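You operate a simulated robot arm through the tools that you are given. There is no shell and no other tool.

The job below is to be done with a simulated robot arm. You get a single attempt, and the scene is never put back.

JOB
Clean up after mixing: soap the sponge, wipe the tile, rinse the white brush and hang it up.
Fine: the low table's purple sponge, soap and DRY rack; rinse in the purple cup; sponge back in its corner; leave the other cups and brushes. What is to be rubbed or washed off counts as gone when no trace of it is left.

The check looks at the end state, three seconds after you hand in, the way a careful person would. Anything else that was tipped, shoved, dropped, spilled or broken makes it a failure.

ROBOT AND FRAMES
A 7-joint arm with a two-finger parallel gripper, fixed in place. Base frame: the origin is at the foot of the arm, x ahead of it, y to its left, z up; the work surface is at about z = 56. Units: cm, rad, N and s.
Its first joint turns from -2.601 to 2.601 rad. Payload 3.43 kg.
The TCP is the grasp point between the finger pads, 3 cm short of the fingertips. In the tool frame z runs along the fingers and y along their closing line. The gripper opens to 9.4 cm. The fingers are 2.8 cm wide and 1 cm thick; the gripper's body (5 by 9.6 cm) begins 5.5 cm behind the TCP.
Orientation is told as [roll, pitch, yaw] about the base's x, y, z axes, in that order, counted from this pose: with the fingers straight down and closing along the base's y, the tool's x points along the base's -x, its y along +y and its z along -z.

CONTROLS
- The arm moves only by the tool servo_tool. Its argument "motion" is a list of rows, each a list of 7 numbers: the shift along the base's x, y, z in mm, then the turn, a rotation vector about the base's x, y, z in rad, then the opening in per cent of the stroke, from 0 (shut) to 100 (fully open). In form: [[x, y, z, wx, wy, wz, grip], ...]. A call has 1 to 20 rows; each row shifts and turns the commanded pose from where the row before left it. A row lasts 0.2 s, in which the tool goes at most 5 cm and 0.15 rad; a call with a longer step from one row to the next is refused whole, and so is a gripper value outside its range. A pose out of reach is approached as far as the arm can. The call stops where the force on the tool passes 40 N (or 10 N more than at its start, if that is more) or the arm is blocked; 0.2 s more then pass. Each finger travels about 4.5 cm/s and halts on what it meets, pressing with about 41 N; the grip force reading is that of the motor and also rises with nothing between the fingers. The clock runs only during rows and for 0.2 s after the last one: add rows that do not move to give the fingers time. The reply holds the time, the measured pose of the TCP, the force on the tool along the base axes, the opening and the grip force, in the units named above and with some noise, with the torque about the TCP (base axes, N m) and any sound that the robot's microphone picked up, and new pictures: "views" is both (left out), scene, wrist or none.
- Cameras (640 x 400 px; columns grow to the right, rows downward): "scene" is fixed at [4.97, -50.23, 138.83]; the picture's right is [0.27, -0.96, 0.00], its down [-0.43, -0.12, -0.89] and it looks along [0.86, 0.24, -0.45] (base axes); focal length 358 px, centre (320, 200). "wrist" rides on the gripper at [7.6, 1.4, -10.3] in the tool frame; the picture's right is [-0.18, 0.98, 0.00], its down [-0.75, -0.14, -0.64] and it looks along [-0.63, -0.12, 0.77] (tool axes); focal length 243 px, centre (320, 200). There is no depth. A picture from a camera that has moved, and an enlarged one, comes with that camera's place and axes in the base frame and with its lens.
- inspect(camera, box): a new picture of the part [left, top, right, bottom] of that camera's present view, enlarged. The clock stands still meanwhile.
- hand_in(): hands the job in; it is judged then, once.

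Nothing tells you positions but the pictures and the camera data. Unless the task says otherwise, let go and move clear before handing in.

The tools are called by a JSON object that holds its "method" and its "body". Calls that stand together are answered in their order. servo_tool: Moves the arm, as the interface text tells. Its arguments: {"type":"object","properties":{"motion":{"type":"array","items":{"type":"array","items":{"type":"number"}}},"views":{"type":"string","enum":["both","scene","wrist","none"]}},"required":["motion"]} The other tools are called the same way: inspect (camera, box) takes an enlarged picture of a part of a camera's view; hand_in () hands the job in.

At the start:

```text
time_s: 0.0
ee_pos: [98.74, -3.73, 110.64]
tcp_rot: [-0.001, 0.0, -0.001]
wrist_force: [1.1, 0.5, -0.5]
wrist_torque: [0.02, 0.02, 0.03]
grip_width: 9.38
grasp_force: 0.0
```

scene: 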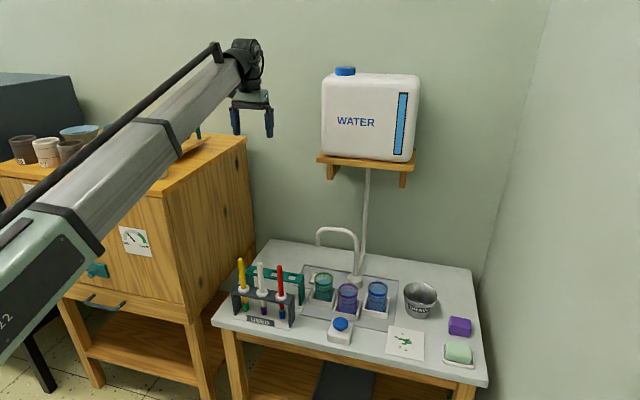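
wrist: 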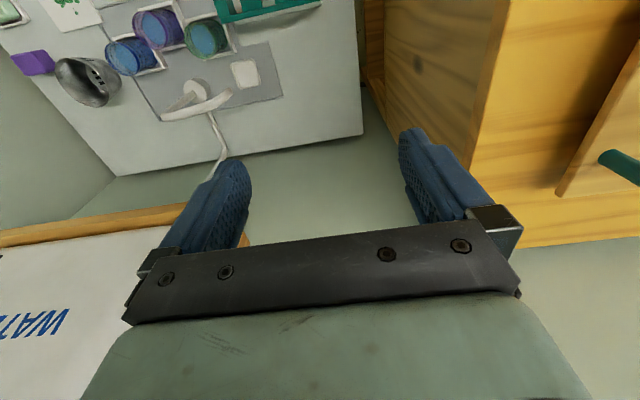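

I see a low table with a brush rack (USED), a teal rack, three cups, a faucet, a blue-capped button, a tile with a green stain, a metal bowl, a purple sponge and green soap. I'll look closer before moving.

{"method": "inspect", "body": {"camera": "scene", "box": [200, 220, 360, 340]}}

{"method": "inspect", "body": {"camera": "scene", "box": [300, 250, 400, 350]}}

{"method": "inspect", "body": {"camera": "scene", "box": [370, 270, 500, 390]}}

{"method": "inspect", "body": {"camera": "wrist", "box": [0, 0, 360, 200]}}

{"method": "inspect", "body": {"camera": "scene", "box": [0, 100, 260, 320]}}

```text
3.33 times, centred on (280, 280) of scene
camera zoom: at [4.97, -50.23, 138.83], right [0.27, -0.96, 0.0], down [-0.43, -0.12, -0.89], along [0.86, 0.24, -0.45], focal length 1194 px, centre (453, -67)
```

zoom: 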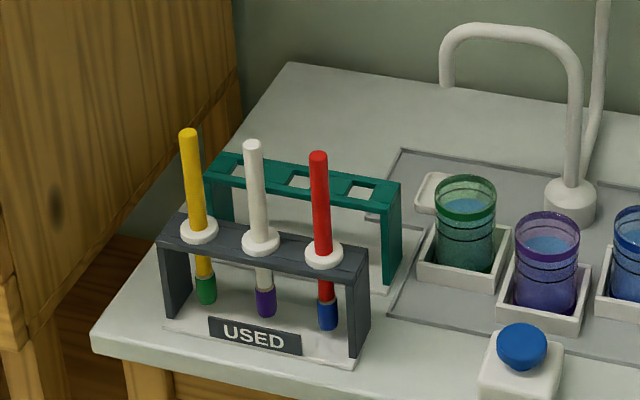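

```text
4.00 times, centred on (350, 300) of scene
camera zoom: at [4.97, -50.23, 138.83], right [0.27, -0.96, 0.0], down [-0.43, -0.12, -0.89], along [0.86, 0.24, -0.45], focal length 1433 px, centre (200, -200)
```

zoom: 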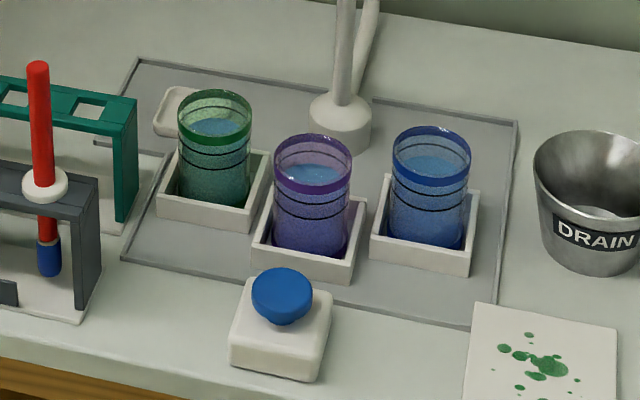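

```text
3.33 times, centred on (435, 330) of scene
camera zoom: at [4.97, -50.23, 138.83], right [0.27, -0.96, 0.0], down [-0.43, -0.12, -0.89], along [0.86, 0.24, -0.45], focal length 1194 px, centre (-63, -233)
```

zoom: 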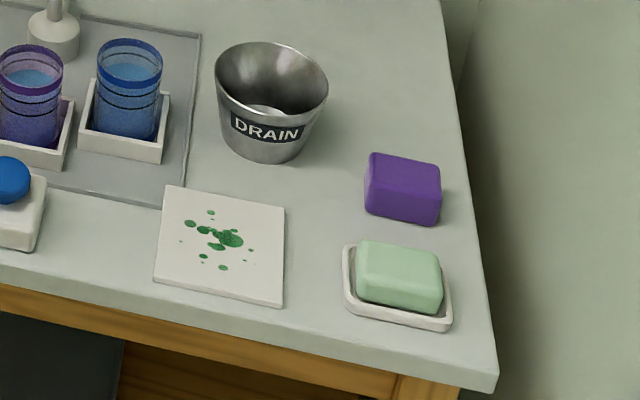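

```text
1.78 times, centred on (180, 100) of wrist
camera zoom: at [91.01, -2.32, 120.97], right [0.18, 0.98, 0.0], down [0.75, -0.14, 0.64], along [0.63, -0.12, -0.77], focal length 431 px, centre (569, 378)
```

zoom: 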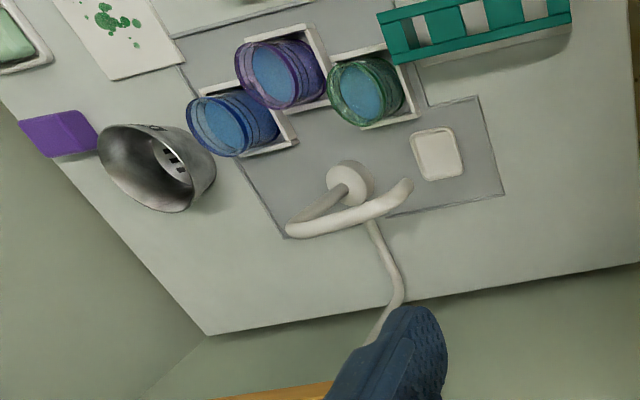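

```text
1.82 times, centred on (130, 210) of scene
camera zoom: at [4.97, -50.23, 138.83], right [0.27, -0.96, 0.0], down [-0.43, -0.12, -0.89], along [0.86, 0.24, -0.45], focal length 651 px, centre (666, 182)
```

zoom: 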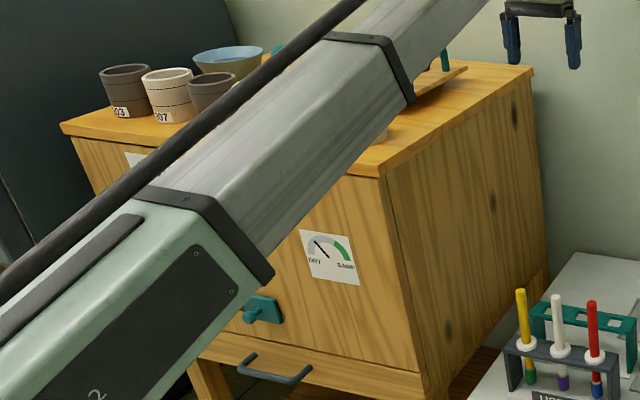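

The table is axis-aligned with its top near z=56. By triangulation the tile is around (82,-54), the sponge around (90.5,-69), the soap around (80,-68) and the white brush around (80.5,-11). I'll pull the arm back from the wall to a viewpoint over the table's front before measuring more closely.

{"method": "servo_tool", "body": {"motion": [[-36, -30, -10, 0, 0, 0, 50], [-36, -30, -10, 0, 0, 0, 50], [-36, -30, -10, 0, 0, 0, 50], [-36, -30, -10, 0, 0, 0, 50], [-36, -30, -10, 0, 0, 0, 50], [-36, -30, -10, 0, 0, 0, 50], [-36, -30, -10, 0, 0, 0, 50], [-36, -30, -10, 0, 0, 0, 50], [-36, -30, -10, 0, 0, 0, 50], [-36, -30, -10, 0, 0, 0, 50], [0, 0, 0, 0, 0, 0, 50]]}}

```text
time_s: 2.4
ee_pos: [62.77, -33.78, 100.93]
tcp_rot: [-0.001, 0.002, -0.001]
wrist_force: [-1.1, 0.2, -0.2]
wrist_torque: [0.01, -0.04, -0.02]
grip_width: 4.7
grasp_force: 0.0
camera wrist: at [55.06, -32.23, 111.12], right [0.18, 0.98, 0.0], down [0.75, -0.14, 0.64], along [0.63, -0.12, -0.77], focal length 243 px, centre (320, 200)
```

scene: 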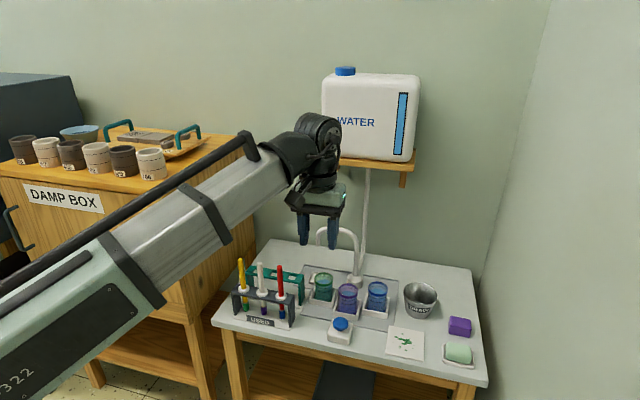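
wrist: 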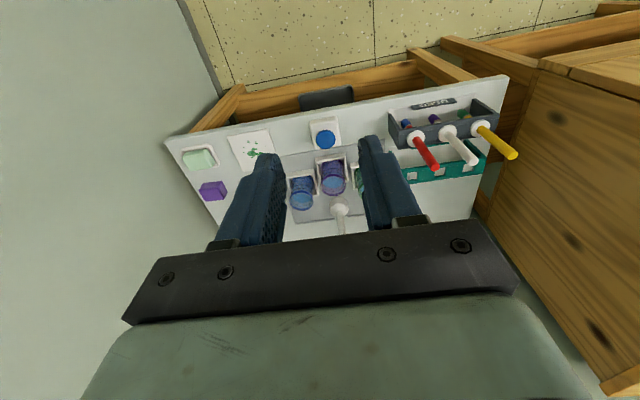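

Now the arm is over the front of the table, with a top-down view that is partly blocked by the fingers. I'll zoom in on the sponge/tile side and the rack side.

{"method": "inspect", "body": {"camera": "wrist", "box": [150, 60, 290, 250]}}

{"method": "inspect", "body": {"camera": "wrist", "box": [280, 80, 380, 240]}}

{"method": "inspect", "body": {"camera": "wrist", "box": [370, 70, 530, 220]}}

{"method": "inspect", "body": {"camera": "scene", "box": [430, 300, 500, 380]}}

```text
2.11 times, centred on (220, 155) of wrist
camera zoom: at [55.06, -32.23, 111.12], right [0.18, 0.98, 0.0], down [0.75, -0.14, 0.64], along [0.63, -0.12, -0.77], focal length 511 px, centre (530, 295)
```

zoom: 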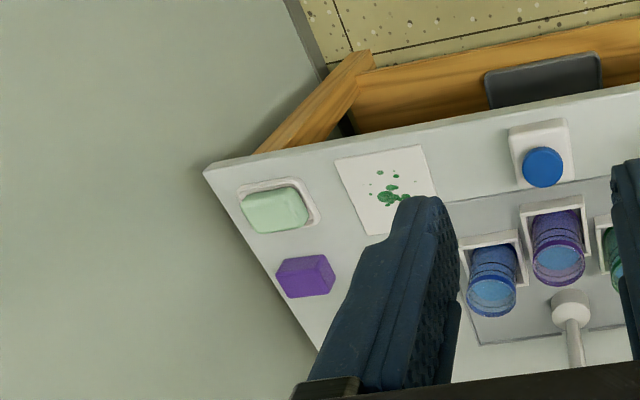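

```text
2.50 times, centred on (330, 160) of wrist
camera zoom: at [55.06, -32.23, 111.12], right [0.18, 0.98, 0.0], down [0.75, -0.14, 0.64], along [0.63, -0.12, -0.77], focal length 606 px, centre (295, 300)
```

zoom: 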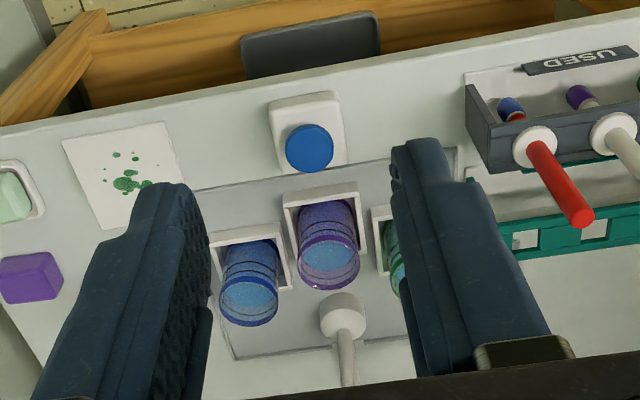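

```text
2.67 times, centred on (450, 145) of wrist
camera zoom: at [55.06, -32.23, 111.12], right [0.18, 0.98, 0.0], down [0.75, -0.14, 0.64], along [0.63, -0.12, -0.77], focal length 647 px, centre (-27, 347)
```

zoom: 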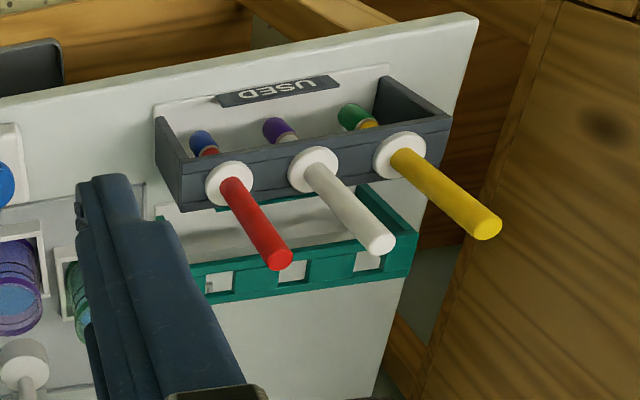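

```text
5.00 times, centred on (465, 340) of scene
camera zoom: at [4.97, -50.23, 138.83], right [0.27, -0.96, 0.0], down [-0.43, -0.12, -0.89], along [0.86, 0.24, -0.45], focal length 1791 px, centre (-405, -500)
```

zoom: 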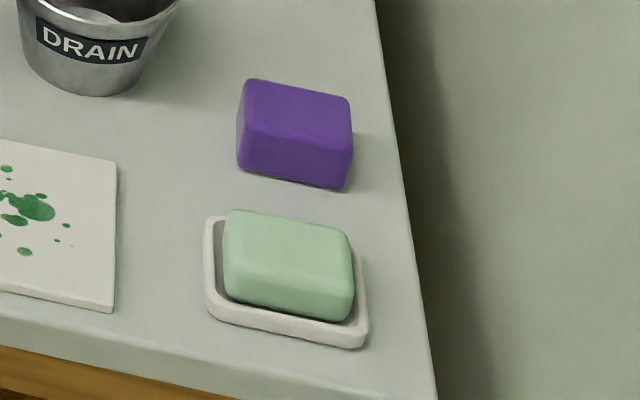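

Sponge centre is about (91,-69.2), 5.8 wide in y, 4 deep in x and 3.4 tall. Soap is near (80,-67.7), and the tile spans x 76.5–87.5, y -49 to -59.2. The purple cup rim is at about (88,-35.6,66) and the DRY rack holes are near x=89. The sponge is beyond vertical reach, so next I'll tilt the tool outward above that side, open the gripper, and test the reach.

{"method": "servo_tool", "body": {"motion": [[10, -27, -17, 0, -0.05, 0, 60], [10, -27, -17, 0, -0.05, 0, 70], [10, -27, -17, 0, -0.05, 0, 80], [10, -27, -17, 0, -0.05, 0, 85], [10, -27, -17, 0, -0.05, 0, 85], [10, -27, -17, 0, -0.05, 0, 85], [10, -27, -17, 0, -0.05, 0, 85], [10, -27, -17, 0, -0.05, 0, 85], [10, -27, -17, 0, -0.05, 0, 85], [10, -27, -17, 0, -0.05, 0, 85], [10, -27, -17, 0, -0.05, 0, 85], [10, -27, -17, 0, -0.05, 0, 85], [0, 0, 0, 0, 0, 0, 85]]}}

```text
time_s: 5.2
ee_pos: [74.77, -66.39, 80.19]
tcp_rot: [0.0, -0.6, 0.0]
wrist_force: [-0.7, 0.0, 0.4]
wrist_torque: [0.03, 0.02, 0.03]
grip_width: 8.0
grasp_force: 0.0
camera wrist: at [62.59, -64.84, 84.37], right [0.15, 0.98, 0.1], down [0.26, -0.14, 0.96], along [0.95, -0.12, -0.28], focal length 243 px, centre (320, 200)
```

scene: 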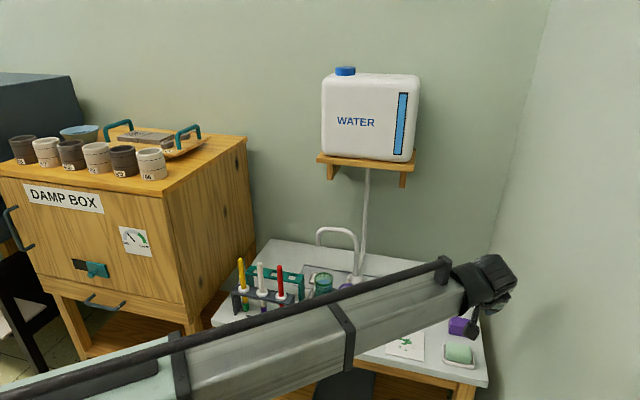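
wrist: 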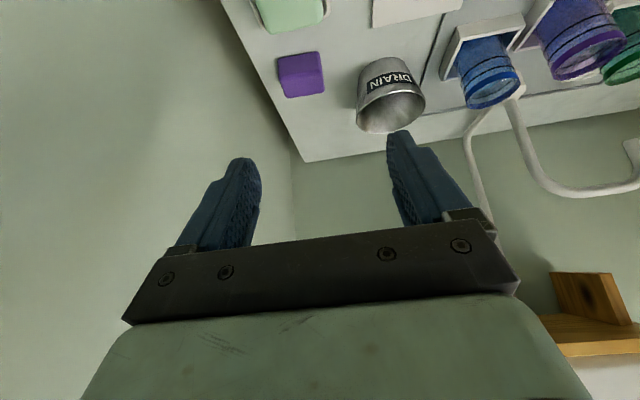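

The tilted pose holds and the wrist camera sees the sponge, soap and DRAIN bowl. I'll zoom in to refine the sponge position and the bowl clearance.

{"method": "inspect", "body": {"camera": "wrist", "box": [240, 0, 440, 140]}}

{"method": "inspect", "body": {"camera": "scene", "box": [400, 250, 520, 380]}}

```text
2.86 times, centred on (340, 70) of wrist
camera zoom: at [62.59, -64.84, 84.37], right [0.15, 0.98, 0.1], down [0.26, -0.14, 0.96], along [0.95, -0.12, -0.28], focal length 693 px, centre (263, 571)
```

zoom: 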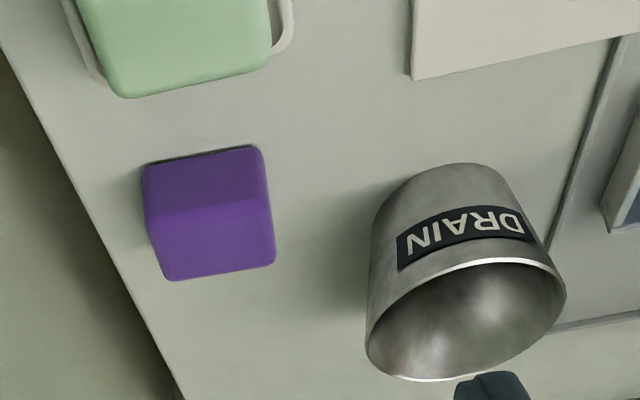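

```text
3.08 times, centred on (460, 315) of scene
camera zoom: at [4.97, -50.23, 138.83], right [0.27, -0.96, 0.0], down [-0.43, -0.12, -0.89], along [0.86, 0.24, -0.45], focal length 1102 px, centre (-111, -154)
```

zoom: 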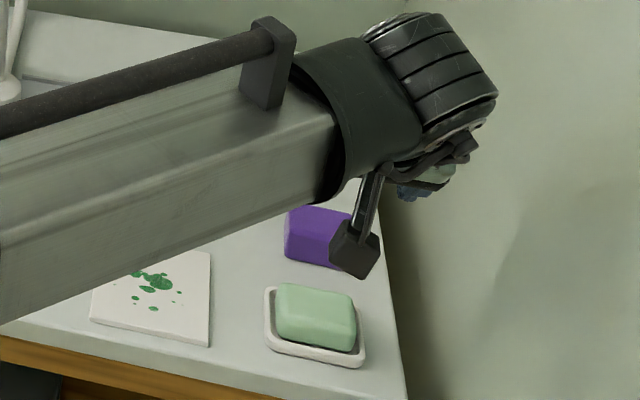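

The camera body hangs below the wrist, so a gentler tilt is safer over the soap. I'll test reaching above the sponge at about (90.6,-69,70) with tilt reduced to 0.4 rad.

{"method": "servo_tool", "body": {"motion": [[20, -4, -13, 0, 0.025, 0, 80], [20, -4, -13, 0, 0.025, 0, 80], [20, -4, -13, 0, 0.025, 0, 80], [20, -4, -13, 0, 0.025, 0, 80], [20, -4, -13, 0, 0.025, 0, 80], [20, -3, -13, 0, 0.025, 0, 80], [20, -2, -13, 0, 0.025, 0, 80], [18, -1, -11, 0, 0.025, 0, 80], [0, 0, 0, 0, 0, 0, 80], [0, 0, 0, 0, 0, 0, 80]]}}

```text
time_s: 7.4
ee_pos: [90.57, -68.81, 70.39]
tcp_rot: [0.001, -0.399, 0.001]
wrist_force: [-0.8, -0.4, -0.1]
wrist_torque: [0.0, 0.0, 0.0]
grip_width: 7.53
grasp_force: 0.1
camera wrist: at [79.4, -67.32, 76.67], right [0.17, 0.98, 0.07], down [0.45, -0.14, 0.88], along [0.88, -0.12, -0.46], focal length 243 px, centre (320, 200)
```

scene: 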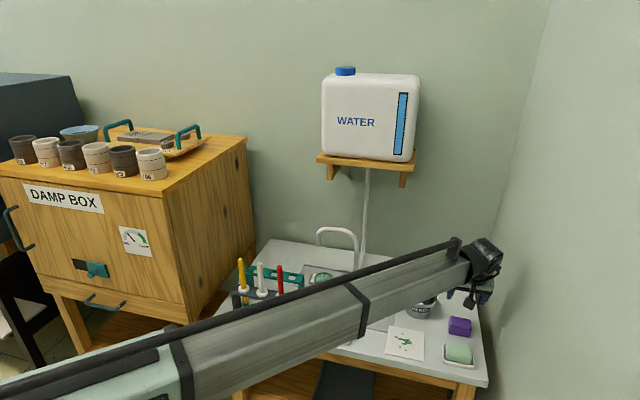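
wrist: 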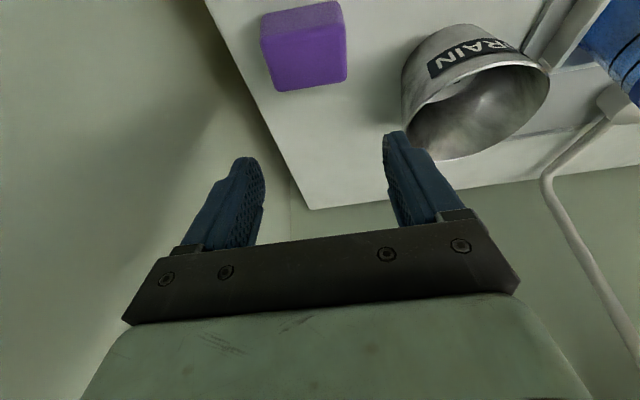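

The pose is reachable at 0.4 rad tilt. I'll zoom the wrist view for a final fix on the sponge before descending.

{"method": "inspect", "body": {"camera": "wrist", "box": [220, 0, 440, 140]}}

{"method": "inspect", "body": {"camera": "scene", "box": [400, 230, 520, 380]}}

```text
2.86 times, centred on (330, 70) of wrist
camera zoom: at [79.4, -67.32, 76.67], right [0.17, 0.98, 0.07], down [0.45, -0.14, 0.88], along [0.88, -0.12, -0.46], focal length 693 px, centre (291, 571)
```

zoom: 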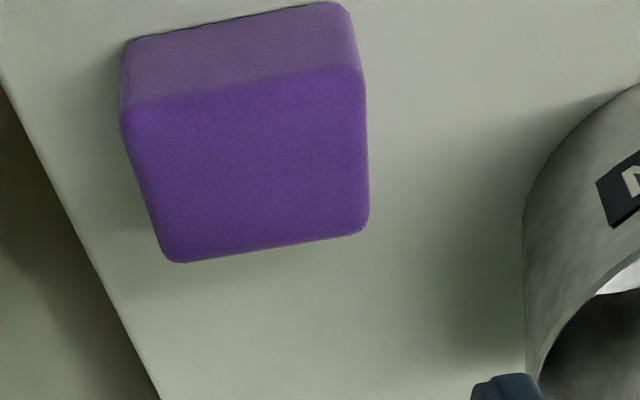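

```text
2.67 times, centred on (460, 305) of scene
camera zoom: at [4.97, -50.23, 138.83], right [0.27, -0.96, 0.0], down [-0.43, -0.12, -0.89], along [0.86, 0.24, -0.45], focal length 955 px, centre (-53, -80)
```

zoom: 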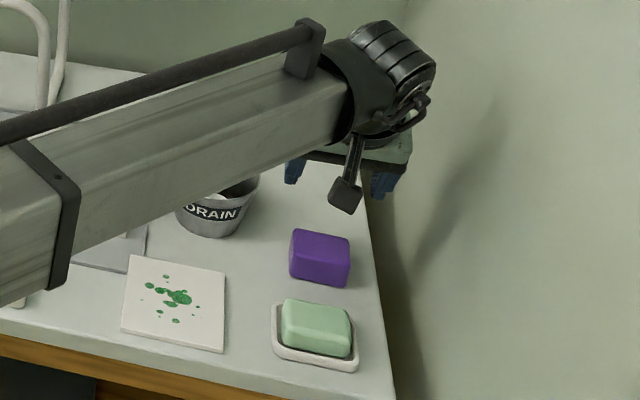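

The sponge centre refines to about (90.5,-68.85), 4.2×5.7 cm, with its top at z≈59.3. The jaws at 7.5 cm straddle it with about 0.9 cm on each side, so I'll descend to TCP z≈60.2.

{"method": "servo_tool", "body": {"motion": [[-1, 0, -15, 0, 0, 0, 80], [-1, 0, -15, 0, 0, 0, 80], [-1, 0, -15, 0, 0, 0, 80], [-1, 0, -15, 0, 0, 0, 80], [-1, 0, -12, 0, 0, 0, 80], [-1, 0, -12, 0, 0, 0, 80], [-1, 0, -10, 0, 0, 0, 80], [-1, 0, -8, 0, 0, 0, 80], [0, 0, 0, 0, 0, 0, 80], [0, 0, 0, 0, 0, 0, 80]]}}

```text
time_s: 9.6
ee_pos: [89.63, -68.81, 59.97]
tcp_rot: [0.0, -0.4, 0.0]
wrist_force: [0.2, 0.3, -0.2]
wrist_torque: [0.0, -0.02, 0.0]
grip_width: 7.53
grasp_force: 0.1
camera wrist: at [78.56, -67.28, 66.42], right [0.17, 0.98, 0.07], down [0.44, -0.14, 0.88], along [0.88, -0.12, -0.46], focal length 243 px, centre (320, 200)
```

scene: 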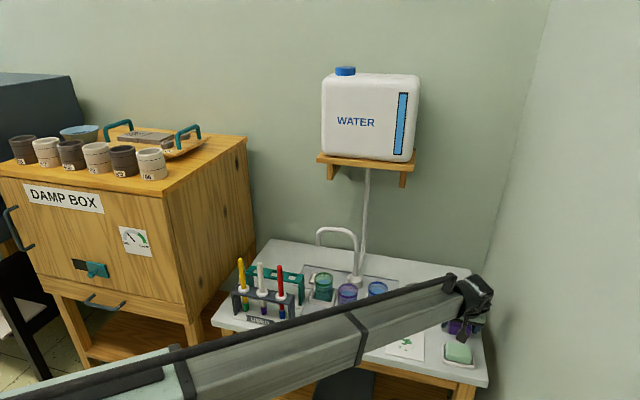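
wrist: 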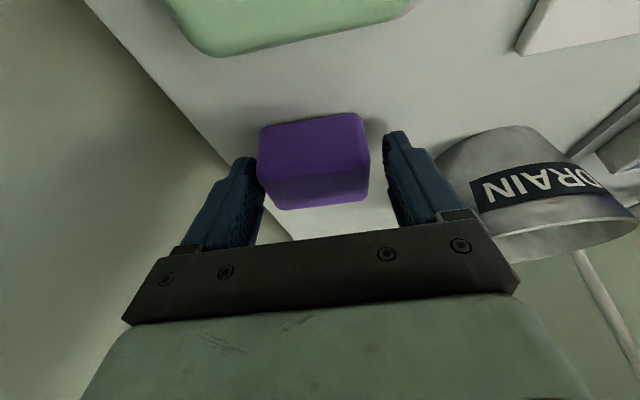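

The fingers straddle the sponge cleanly. I'll close gently on it.

{"method": "servo_tool", "body": {"motion": [[0, 0, 0, 0, 0, 0, 70], [0, 0, 0, 0, 0, 0, 62], [0, 0, 0, 0, 0, 0, 57], [0, 0, 0, 0, 0, 0, 54], [0, 0, 0, 0, 0, 0, 54], [0, 0, 0, 0, 0, 0, 54]], "views": "wrist"}}

```text
time_s: 11.0
ee_pos: [89.66, -68.67, 60.18]
tcp_rot: [0.0, -0.399, 0.0]
wrist_force: [0.0, -1.1, 1.3]
wrist_torque: [-0.01, 0.01, -0.02]
grip_width: 6.21
grasp_force: 41.1
camera wrist: at [78.56, -67.28, 66.43], right [0.17, 0.98, 0.07], down [0.44, -0.14, 0.88], along [0.88, -0.12, -0.46], focal length 243 px, centre (320, 200)
```

wrist: 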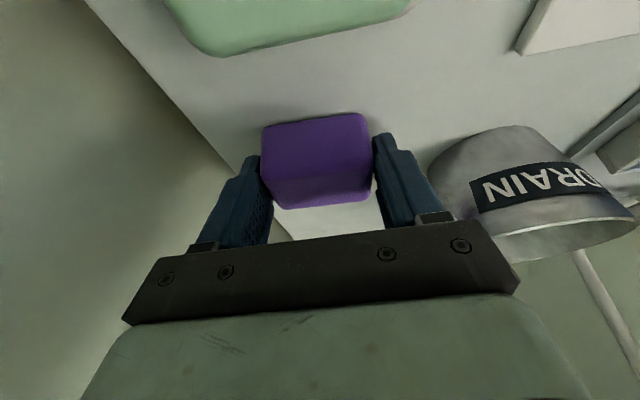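

The sponge is gripped (about 6.2 cm wide) and its bottom sits about 4.05 cm below the TCP. Next I'll lift it and bring it over the soap, whose centre is around (79.5,-67.6) with its top near z≈60.

{"method": "servo_tool", "body": {"motion": [[0, 0, 8, 0, 0, 0, 54], [0, 0, 15, 0, 0, 0, 54], [0, 0, 20, 0, 0, 0, 54], [0, 0, 20, 0, 0, 0, 54], [0, 0, 17, 0, 0, 0, 54], [-20, 2, 0, 0, 0, 0, 54], [-20, 2, 0, 0, 0, 0, 54], [-20, 2, 0, 0, 0, 0, 54], [-20, 2, 0, 0, 0, 0, 54], [-20, 2, 0, 0, 0, 0, 54], [-10, 2, 0, 0, 0, 0, 54], [0, 0, 0, 0, 0, 0, 54], [0, 0, 0, 0, 0, 0, 54]]}}

```text
time_s: 13.8
ee_pos: [78.74, -67.6, 68.03]
tcp_rot: [0.0, -0.4, 0.001]
wrist_force: [0.6, 0.6, 0.4]
wrist_torque: [-0.01, 0.0, -0.01]
grip_width: 6.2
grasp_force: 41.2
camera wrist: at [67.65, -66.07, 74.44], right [0.17, 0.98, 0.07], down [0.44, -0.14, 0.88], along [0.88, -0.12, -0.46], focal length 243 px, centre (320, 200)
```

scene: 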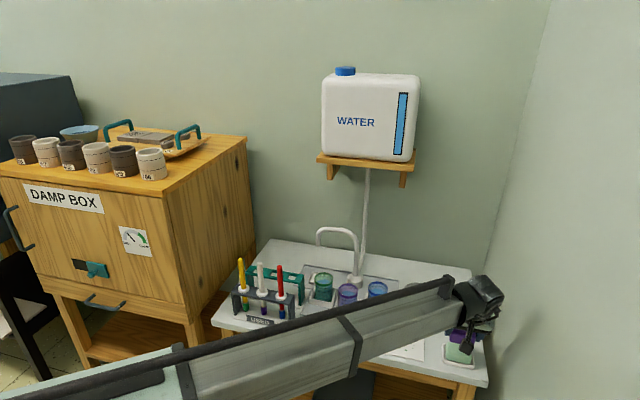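
wrist: 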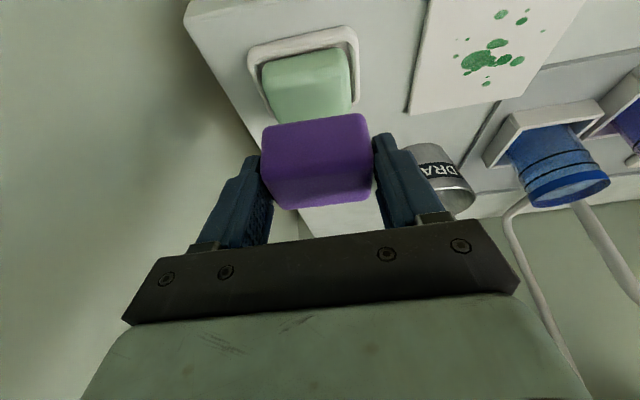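

The sponge is held over the soap. I'll zoom in for soap and tile positions before pressing down.

{"method": "inspect", "body": {"camera": "wrist", "box": [180, 0, 400, 140]}}

{"method": "inspect", "body": {"camera": "wrist", "box": [400, 0, 620, 140]}}

{"method": "inspect", "body": {"camera": "scene", "box": [400, 260, 520, 380]}}

```text
2.86 times, centred on (290, 70) of wrist
camera zoom: at [67.65, -66.07, 74.44], right [0.17, 0.98, 0.07], down [0.44, -0.14, 0.88], along [0.88, -0.12, -0.46], focal length 693 px, centre (406, 571)
```

zoom: 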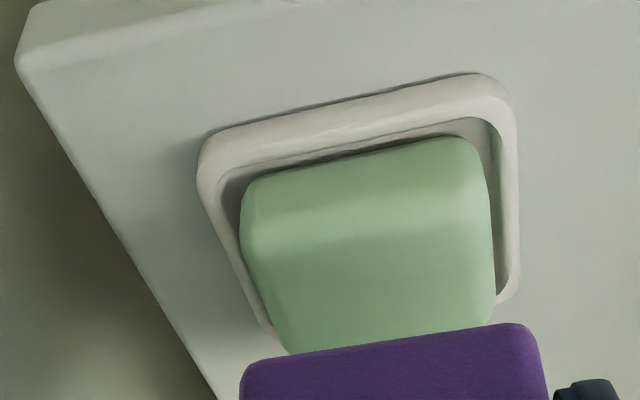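

```text
2.86 times, centred on (510, 70) of wrist
camera zoom: at [67.65, -66.07, 74.44], right [0.17, 0.98, 0.07], down [0.44, -0.14, 0.88], along [0.88, -0.12, -0.46], focal length 693 px, centre (-223, 571)
```

zoom: 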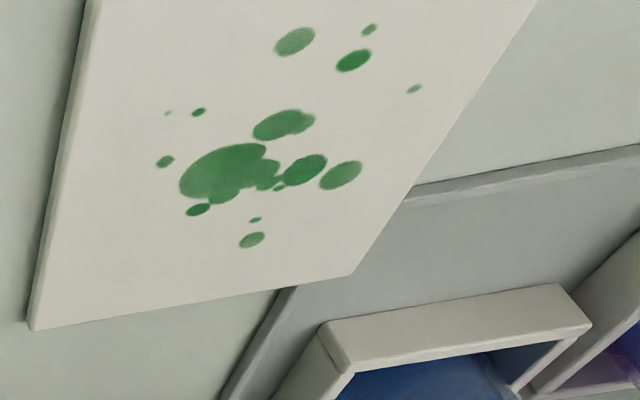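

```text
3.33 times, centred on (460, 320) of scene
camera zoom: at [4.97, -50.23, 138.83], right [0.27, -0.96, 0.0], down [-0.43, -0.12, -0.89], along [0.86, 0.24, -0.45], focal length 1194 px, centre (-147, -200)
```

zoom: 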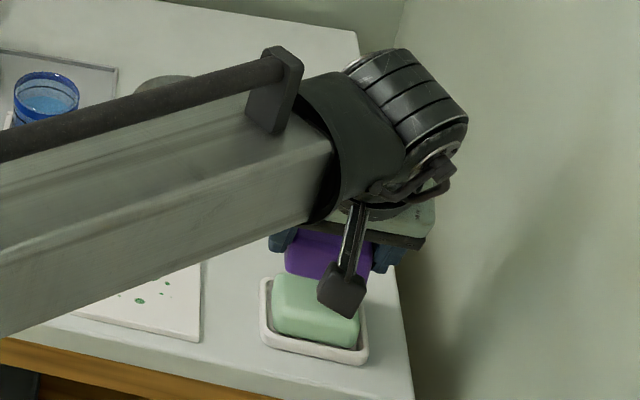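

The soap is a little farther out than I first took it, centred near (80.6,-67.8) with its top around z≈59. I'll shift 1 cm in +x and come down close above it.

{"method": "servo_tool", "body": {"motion": [[5, -1, -8, 0, 0, 0, 54], [5, -1, -9, 0, 0, 0, 54], [0, 0, -9, 0, 0, 0, 54], [0, 0, -9, 0, 0, 0, 54], [0, 0, -5, 0, 0, 0, 54], [0, 0, 0, 0, 0, 0, 54]], "views": "both"}}

{"method": "inspect", "body": {"camera": "wrist", "box": [200, 20, 420, 160]}}

{"method": "inspect", "body": {"camera": "scene", "box": [420, 300, 510, 380]}}

```text
time_s: 15.2
ee_pos: [79.79, -67.78, 64.08]
tcp_rot: [0.001, -0.4, -0.001]
wrist_force: [-1.0, -0.1, -0.1]
wrist_torque: [-0.01, 0.0, 0.02]
grip_width: 6.22
grasp_force: 41.2
camera wrist: at [68.66, -66.29, 70.51], right [0.17, 0.98, 0.07], down [0.44, -0.14, 0.88], along [0.88, -0.12, -0.46], focal length 243 px, centre (320, 200)
```

scene: 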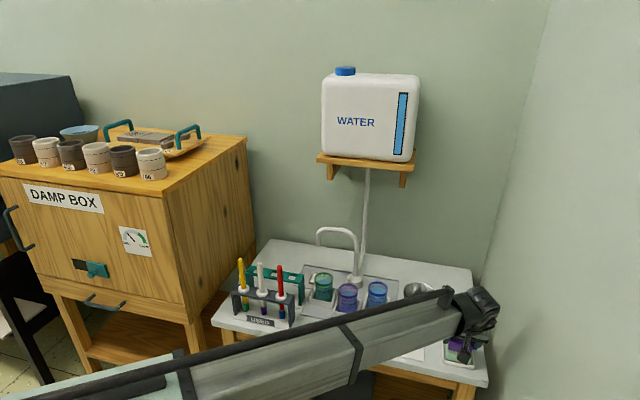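
wrist: 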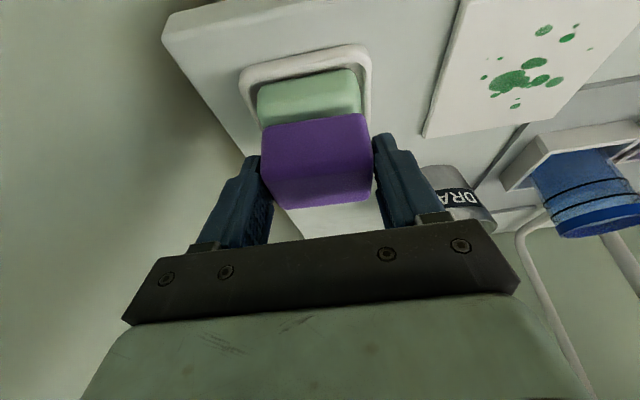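

```text
2.86 times, centred on (310, 90) of wrist
camera zoom: at [68.66, -66.29, 70.51], right [0.17, 0.98, 0.07], down [0.44, -0.14, 0.88], along [0.88, -0.12, -0.46], focal length 693 px, centre (349, 514)
```

zoom: 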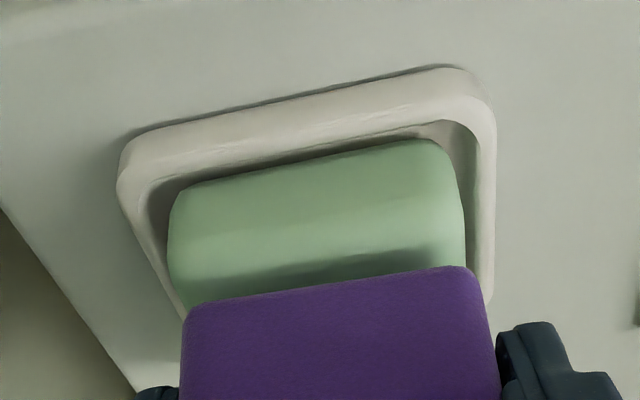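

```text
5.00 times, centred on (465, 340) of scene
camera zoom: at [4.97, -50.23, 138.83], right [0.27, -0.96, 0.0], down [-0.43, -0.12, -0.89], along [0.86, 0.24, -0.45], focal length 1791 px, centre (-405, -500)
```

zoom: 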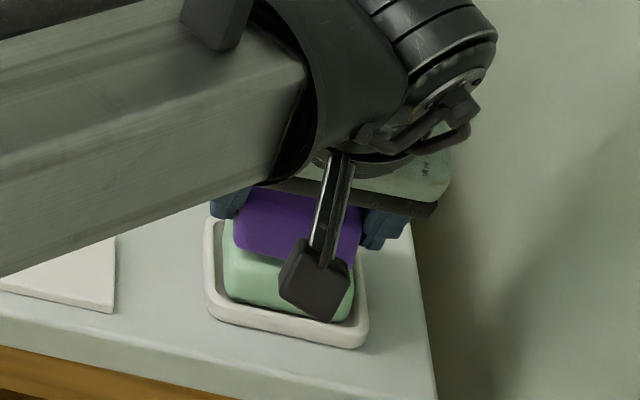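

The sponge is just above the soap and its shadow falls on it. I'll inch down watching for contact.

{"method": "servo_tool", "body": {"motion": [[0, 0, -2, 0, 0, 0, 54], [0, 0, -2, 0, 0, 0, 54], [0, 0, -2, 0, 0, 0, 54], [0, 0, -1, 0, 0, 0, 54], [0, 0, 0, 0, 0, 0, 54]], "views": "wrist"}}

```text
time_s: 16.4
ee_pos: [79.74, -67.7, 63.34]
tcp_rot: [-0.002, -0.402, 0.0]
wrist_force: [-0.4, 0.3, 12.6]
wrist_torque: [-0.09, -0.02, 0.02]
grip_width: 6.24
grasp_force: 40.8
camera wrist: at [68.64, -66.3, 69.87], right [0.17, 0.98, 0.07], down [0.44, -0.14, 0.89], along [0.88, -0.12, -0.46], focal length 243 px, centre (320, 200)
```

wrist: 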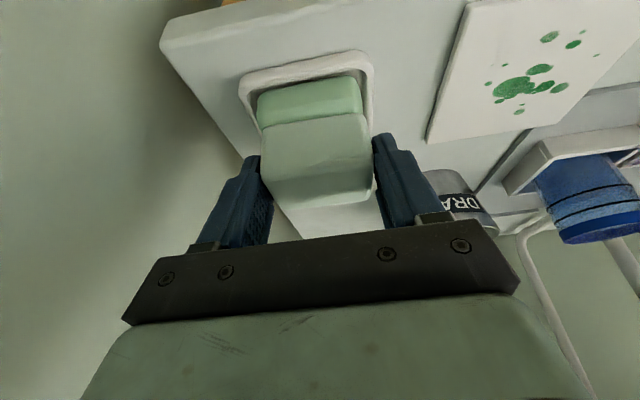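

Contact registered at about 12 N and the sponge has turned pale and soapy. I'll ease off slightly and take a closer look.

{"method": "servo_tool", "body": {"motion": [[0, 0, 1, 0, 0, 0, 54], [3, 0, 0, 0, 0, 0, 54], [-3, 0, 0, 0, 0, 0, 54], [-3, 0, 0, 0, 0, 0, 54], [3, 0, 0, 0, 0, 0, 54], [0, 0, 10, 0, 0, 0, 54], [0, 0, 20, 0, 0, 0, 54], [0, 0, 20, 0, 0, 0, 54], [0, 0, 0, 0, 0, 0, 54]], "views": "both"}}

{"method": "inspect", "body": {"camera": "wrist", "box": [180, 0, 400, 220]}}

{"method": "inspect", "body": {"camera": "wrist", "box": [400, 0, 620, 140]}}

```text
time_s: 18.4
ee_pos: [79.68, -67.7, 68.27]
tcp_rot: [0.0, -0.4, 0.001]
wrist_force: [0.5, -0.3, 0.0]
wrist_torque: [0.02, -0.04, 0.0]
grip_width: 6.21
grasp_force: 41.1
camera wrist: at [68.62, -66.19, 74.84], right [0.17, 0.98, 0.07], down [0.45, -0.14, 0.88], along [0.88, -0.12, -0.46], focal length 243 px, centre (320, 200)
```

scene: 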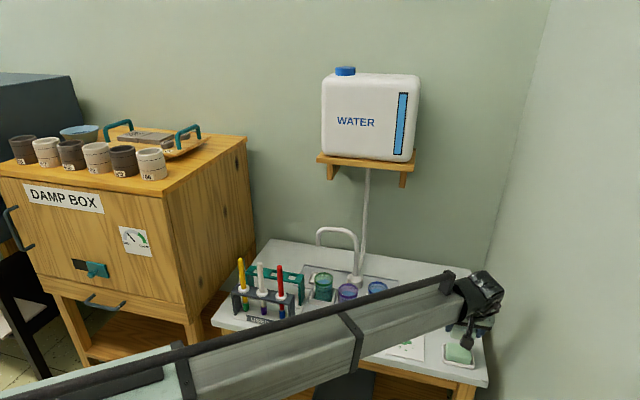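
wrist: 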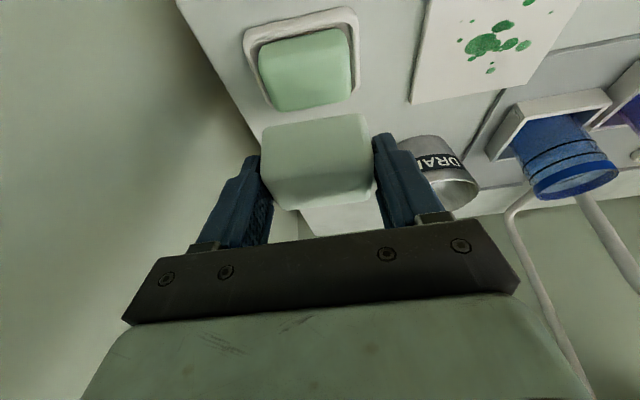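

```text
1.82 times, centred on (290, 110) of wrist
camera zoom: at [68.62, -66.19, 74.84], right [0.17, 0.98, 0.07], down [0.45, -0.14, 0.88], along [0.88, -0.12, -0.46], focal length 441 px, centre (374, 364)
```

zoom: 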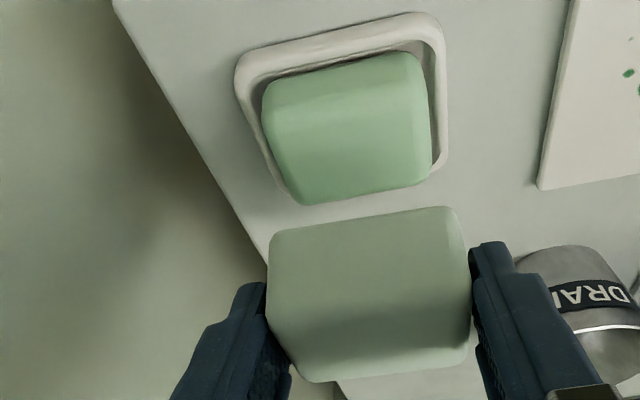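

```text
2.86 times, centred on (510, 70) of wrist
camera zoom: at [68.62, -66.19, 74.84], right [0.17, 0.98, 0.07], down [0.45, -0.14, 0.88], along [0.88, -0.12, -0.46], focal length 693 px, centre (-223, 571)
```

zoom: 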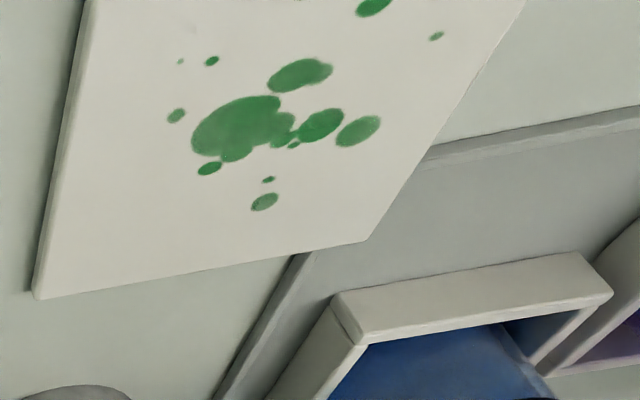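

The sponge is evenly soapy and the soap sits undisturbed in its dish. The stain on the tile spans about x 78.2–84.6, y -50.4 to -56.7, so I'll carry the sponge over there above the tile.

{"method": "servo_tool", "body": {"motion": [[-2, 15, 0, 0, 0, 0, 54], [-2, 25, 0, 0, 0, 0, 54], [-2, 25, -3, 0, 0, 0, 54], [-2, 25, -5, 0, 0, 0, 54], [-2, 25, -5, 0, 0, 0, 54], [0, 25, -5, 0, 0, 0, 54], [0, 14, -5, 0, 0, 0, 54], [0, 0, 0, 0, 0, 0, 54], [0, 0, 0, 0, 0, 0, 54]]}}

{"method": "inspect", "body": {"camera": "wrist", "box": [220, 0, 420, 140]}}

```text
time_s: 20.4
ee_pos: [78.62, -52.43, 66.1]
tcp_rot: [-0.001, -0.401, 0.0]
wrist_force: [0.4, -0.7, 0.5]
wrist_torque: [-0.03, 0.0, -0.02]
grip_width: 6.21
grasp_force: 40.6
camera wrist: at [67.57, -50.94, 72.55], right [0.17, 0.98, 0.07], down [0.44, -0.14, 0.88], along [0.88, -0.12, -0.46], focal length 243 px, centre (320, 200)
```

scene: 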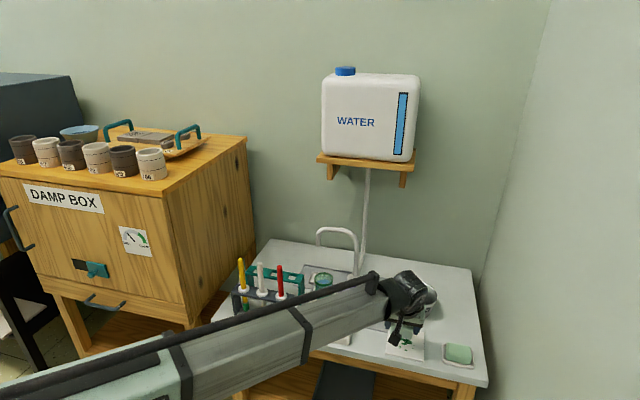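
wrist: 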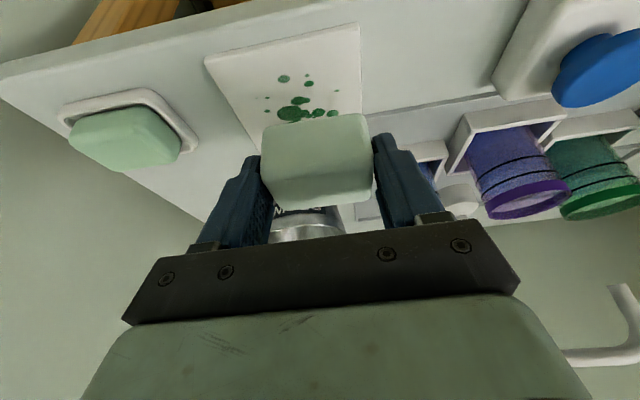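

```text
2.86 times, centred on (320, 70) of wrist
camera zoom: at [67.57, -50.94, 72.55], right [0.17, 0.98, 0.07], down [0.44, -0.14, 0.88], along [0.88, -0.12, -0.46], focal length 693 px, centre (320, 571)
```

zoom: 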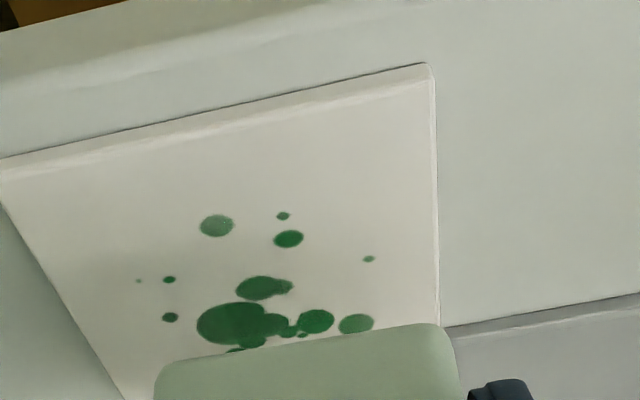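

The tile spans about x 76.35–86.5, y -48.9 to -59, and the sponge is over its near-left part. I'll come down, then inch to light contact.

{"method": "servo_tool", "body": {"motion": [[0, 0, -10, 0, 0, 0, 54], [0, 0, -12, 0, 0, 0, 54], [0, 0, -12, 0, 0, 0, 54], [0, 0, -8, 0, 0, 0, 54], [0, 0, -4, 0, 0, 0, 54], [0, 0, -2, 0, 0, 0, 54], [0, 0, 0, 0, 0, 0, 54]], "views": "wrist"}}

```text
time_s: 22.0
ee_pos: [78.65, -52.29, 61.26]
tcp_rot: [0.0, -0.402, 0.0]
wrist_force: [0.8, -0.8, -0.3]
wrist_torque: [0.04, 0.01, 0.0]
grip_width: 6.23
grasp_force: 41.2
camera wrist: at [67.56, -50.92, 67.72], right [0.17, 0.98, 0.07], down [0.44, -0.14, 0.88], along [0.88, -0.12, -0.46], focal length 243 px, centre (320, 200)
```

wrist: 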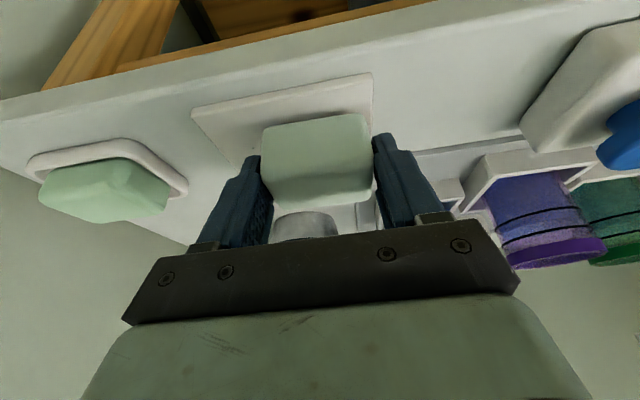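

No contact yet at TCP z≈61.3. I'll continue down in 1 mm steps.

{"method": "servo_tool", "body": {"motion": [[0, 0, -1, 0, 0, 0, 54], [0, 0, -1, 0, 0, 0, 54], [0, 0, -1, 0, 0, 0, 54], [0, 0, 0, 0, 0, 0, 54]], "views": "none"}}

```text
time_s: 23.0
ee_pos: [78.66, -52.4, 60.87]
tcp_rot: [0.0, -0.4, 0.001]
wrist_force: [0.9, 0.1, -0.4]
wrist_torque: [0.02, 0.01, -0.03]
grip_width: 6.2
grasp_force: 41.2
```

{"method": "servo_tool", "body": {"motion": [[0, 0, -1, 0, 0, 0, 54], [0, 0, -1, 0, 0, 0, 54], [0, 0, 0, 0, 0, 0, 54]], "views": "none"}}

```text
time_s: 23.8
ee_pos: [78.69, -52.26, 60.68]
tcp_rot: [0.0, -0.401, 0.001]
wrist_force: [-0.6, -0.6, 3.5]
wrist_torque: [-0.05, 0.04, 0.02]
grip_width: 6.2
grasp_force: 40.6
```

Light contact at about 3.5 N. I'll make a short test stroke and look at the tile.

{"method": "servo_tool", "body": {"motion": [[4, 0, 0, 0, 0, 0, 54], [4, 0, 0, 0, 0, 0, 54], [4, 0, 0, 0, 0, 0, 54], [4, 0, 0, 0, 0, 0, 54], [4, 0, 0, 0, 0, 0, 54], [0, 0, 0, 0, 0, 0, 54]], "views": "wrist"}}

{"method": "inspect", "body": {"camera": "wrist", "box": [170, 40, 400, 180]}}

```text
time_s: 25.2
ee_pos: [80.7, -52.35, 60.71]
tcp_rot: [0.0, -0.4, 0.001]
wrist_force: [-2.9, -0.1, 4.7]
wrist_torque: [-0.03, 0.01, 0.02]
grip_width: 6.19
grasp_force: 40.9
camera wrist: at [69.63, -50.91, 67.19], right [0.17, 0.98, 0.07], down [0.44, -0.14, 0.88], along [0.88, -0.12, -0.46], focal length 243 px, centre (320, 200)
```

wrist: 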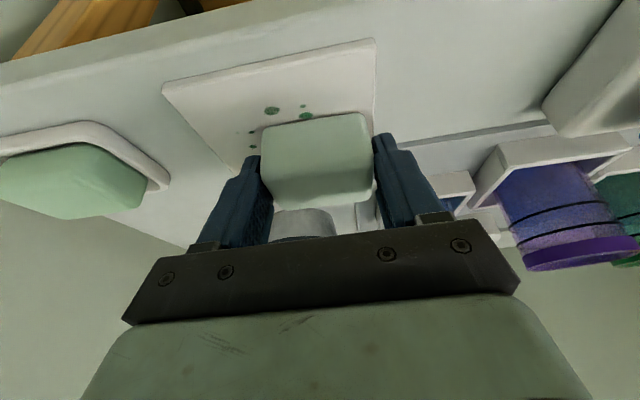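

```text
2.78 times, centred on (285, 110) of wrist
camera zoom: at [69.63, -50.91, 67.19], right [0.17, 0.98, 0.07], down [0.44, -0.14, 0.88], along [0.88, -0.12, -0.46], focal length 675 px, centre (417, 450)
```

zoom: 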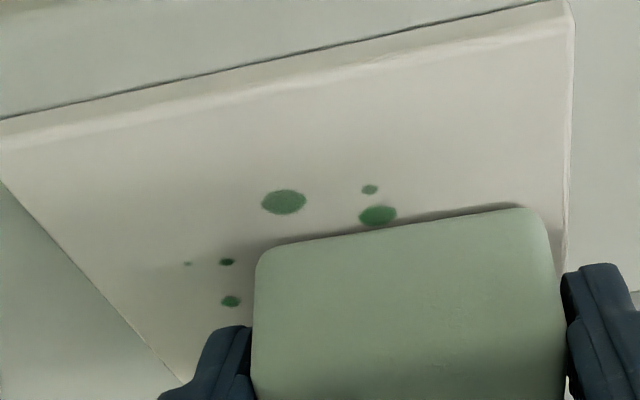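

The tile hasn't moved under the light stroke, and the spots are still there. I'll run several back-and-forth strokes over the left half and check progress.

{"method": "servo_tool", "body": {"motion": [[6, 0, 0, 0, 0, 0, 54], [6, 0, 0, 0, 0, 0, 54], [6, 0, 0, 0, 0, 0, 54], [-6, 0, 0, 0, 0, 0, 54], [-8, 0, 0, 0, 0, 0, 54], [-8, 0, 0, 0, 0, 0, 54], [-8, 0, 0, 0, 0, 0, 54], [-8, 0, 0, 0, 0, 0, 54], [6, 0, 0, 0, 0, 0, 54], [8, 0, 0, 0, 0, 0, 54], [8, 0, 0, 0, 0, 0, 54], [8, 0, 0, 0, 0, 0, 54], [8, 0, 0, 0, 0, 0, 54], [0, 0, 0, 0, 0, 0, 54]], "views": "wrist"}}

{"method": "inspect", "body": {"camera": "wrist", "box": [150, 20, 400, 180]}}

```text
time_s: 28.2
ee_pos: [82.56, -52.27, 60.82]
tcp_rot: [0.0, -0.4, 0.0]
wrist_force: [-0.7, -0.6, 1.8]
wrist_torque: [-0.02, 0.04, -0.01]
grip_width: 6.22
grasp_force: 41.0
camera wrist: at [71.46, -50.92, 67.2], right [0.17, 0.98, 0.07], down [0.44, -0.14, 0.88], along [0.88, -0.12, -0.46], focal length 243 px, centre (320, 200)
```

wrist: 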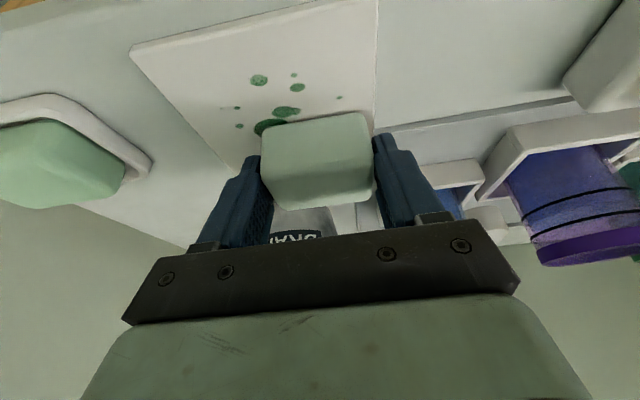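

```text
2.50 times, centred on (275, 100) of wrist
camera zoom: at [71.46, -50.92, 67.2], right [0.17, 0.98, 0.07], down [0.44, -0.14, 0.88], along [0.88, -0.12, -0.46], focal length 606 px, centre (432, 450)
```

zoom: 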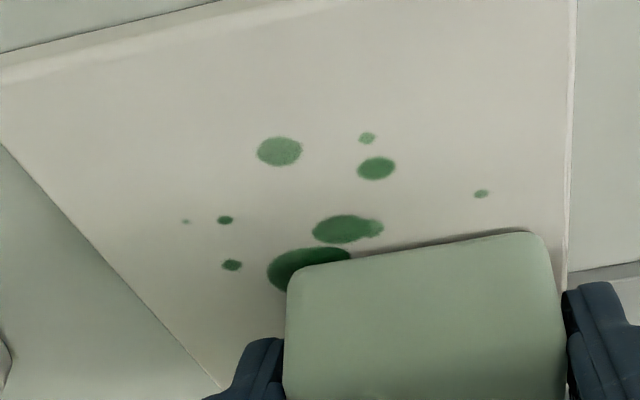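

The marks have barely faded at this light pressure. I'll press about 1 mm lower for a firmer wipe and monitor the force.

{"method": "servo_tool", "body": {"motion": [[0, 0, -1, 0, 0, 0, 54], [-6, 0, 0, 0, 0, 0, 54], [-6, 0, 0, 0, 0, 0, 54], [-6, 0, 0, 0, 0, 0, 54]], "views": "none"}}

```text
time_s: 29.2
ee_pos: [80.7, -52.39, 60.61]
tcp_rot: [0.0, -0.401, -0.001]
wrist_force: [9.5, -0.1, 12.4]
wrist_torque: [0.02, -0.24, -0.03]
grip_width: 6.19
grasp_force: 41.3
```

{"method": "servo_tool", "body": {"motion": [[-4, 0, 0, 0, 0, 0, 54], [0, 0, 0, 0, 0, 0, 54]], "views": "both"}}

{"method": "inspect", "body": {"camera": "wrist", "box": [170, 20, 400, 180]}}

{"method": "inspect", "body": {"camera": "scene", "box": [370, 280, 480, 370]}}

```text
time_s: 29.8
ee_pos: [80.24, -52.41, 60.71]
tcp_rot: [0.0, -0.399, 0.001]
wrist_force: [6.7, -0.9, 15.6]
wrist_torque: [-0.03, -0.07, 0.02]
grip_width: 6.2
grasp_force: 41.3
camera wrist: at [69.19, -50.93, 67.15], right [0.17, 0.98, 0.07], down [0.44, -0.14, 0.88], along [0.88, -0.12, -0.46], focal length 243 px, centre (320, 200)
```

scene: 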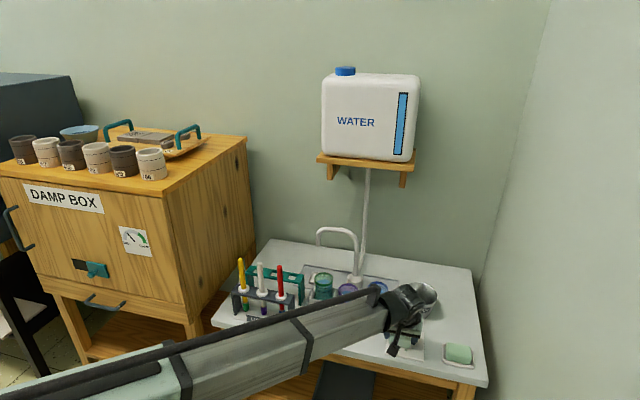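
wrist: 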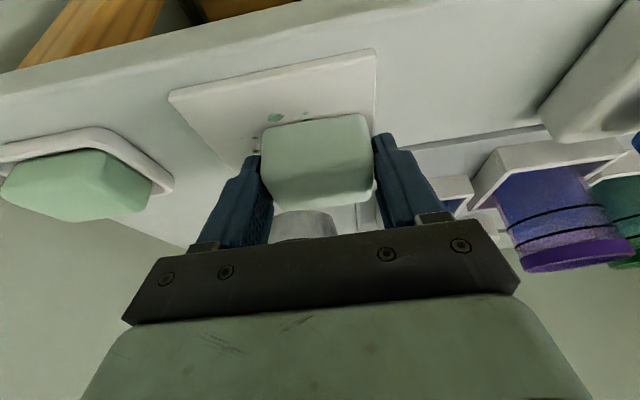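

```text
2.50 times, centred on (285, 100) of wrist
camera zoom: at [69.19, -50.93, 67.15], right [0.17, 0.98, 0.07], down [0.44, -0.14, 0.88], along [0.88, -0.12, -0.46], focal length 606 px, centre (408, 450)
```

zoom: 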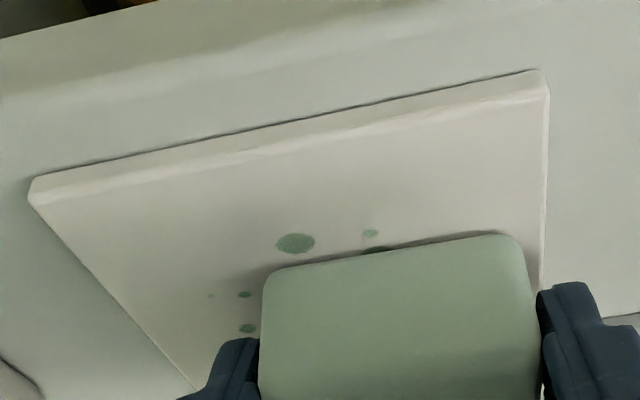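

```text
4.44 times, centred on (425, 325) of scene
camera zoom: at [4.97, -50.23, 138.83], right [0.27, -0.96, 0.0], down [-0.43, -0.12, -0.89], along [0.86, 0.24, -0.45], focal length 1592 px, centre (-147, -356)
```

zoom: 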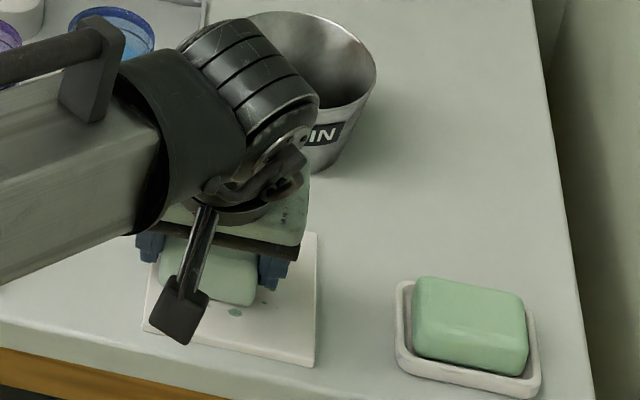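

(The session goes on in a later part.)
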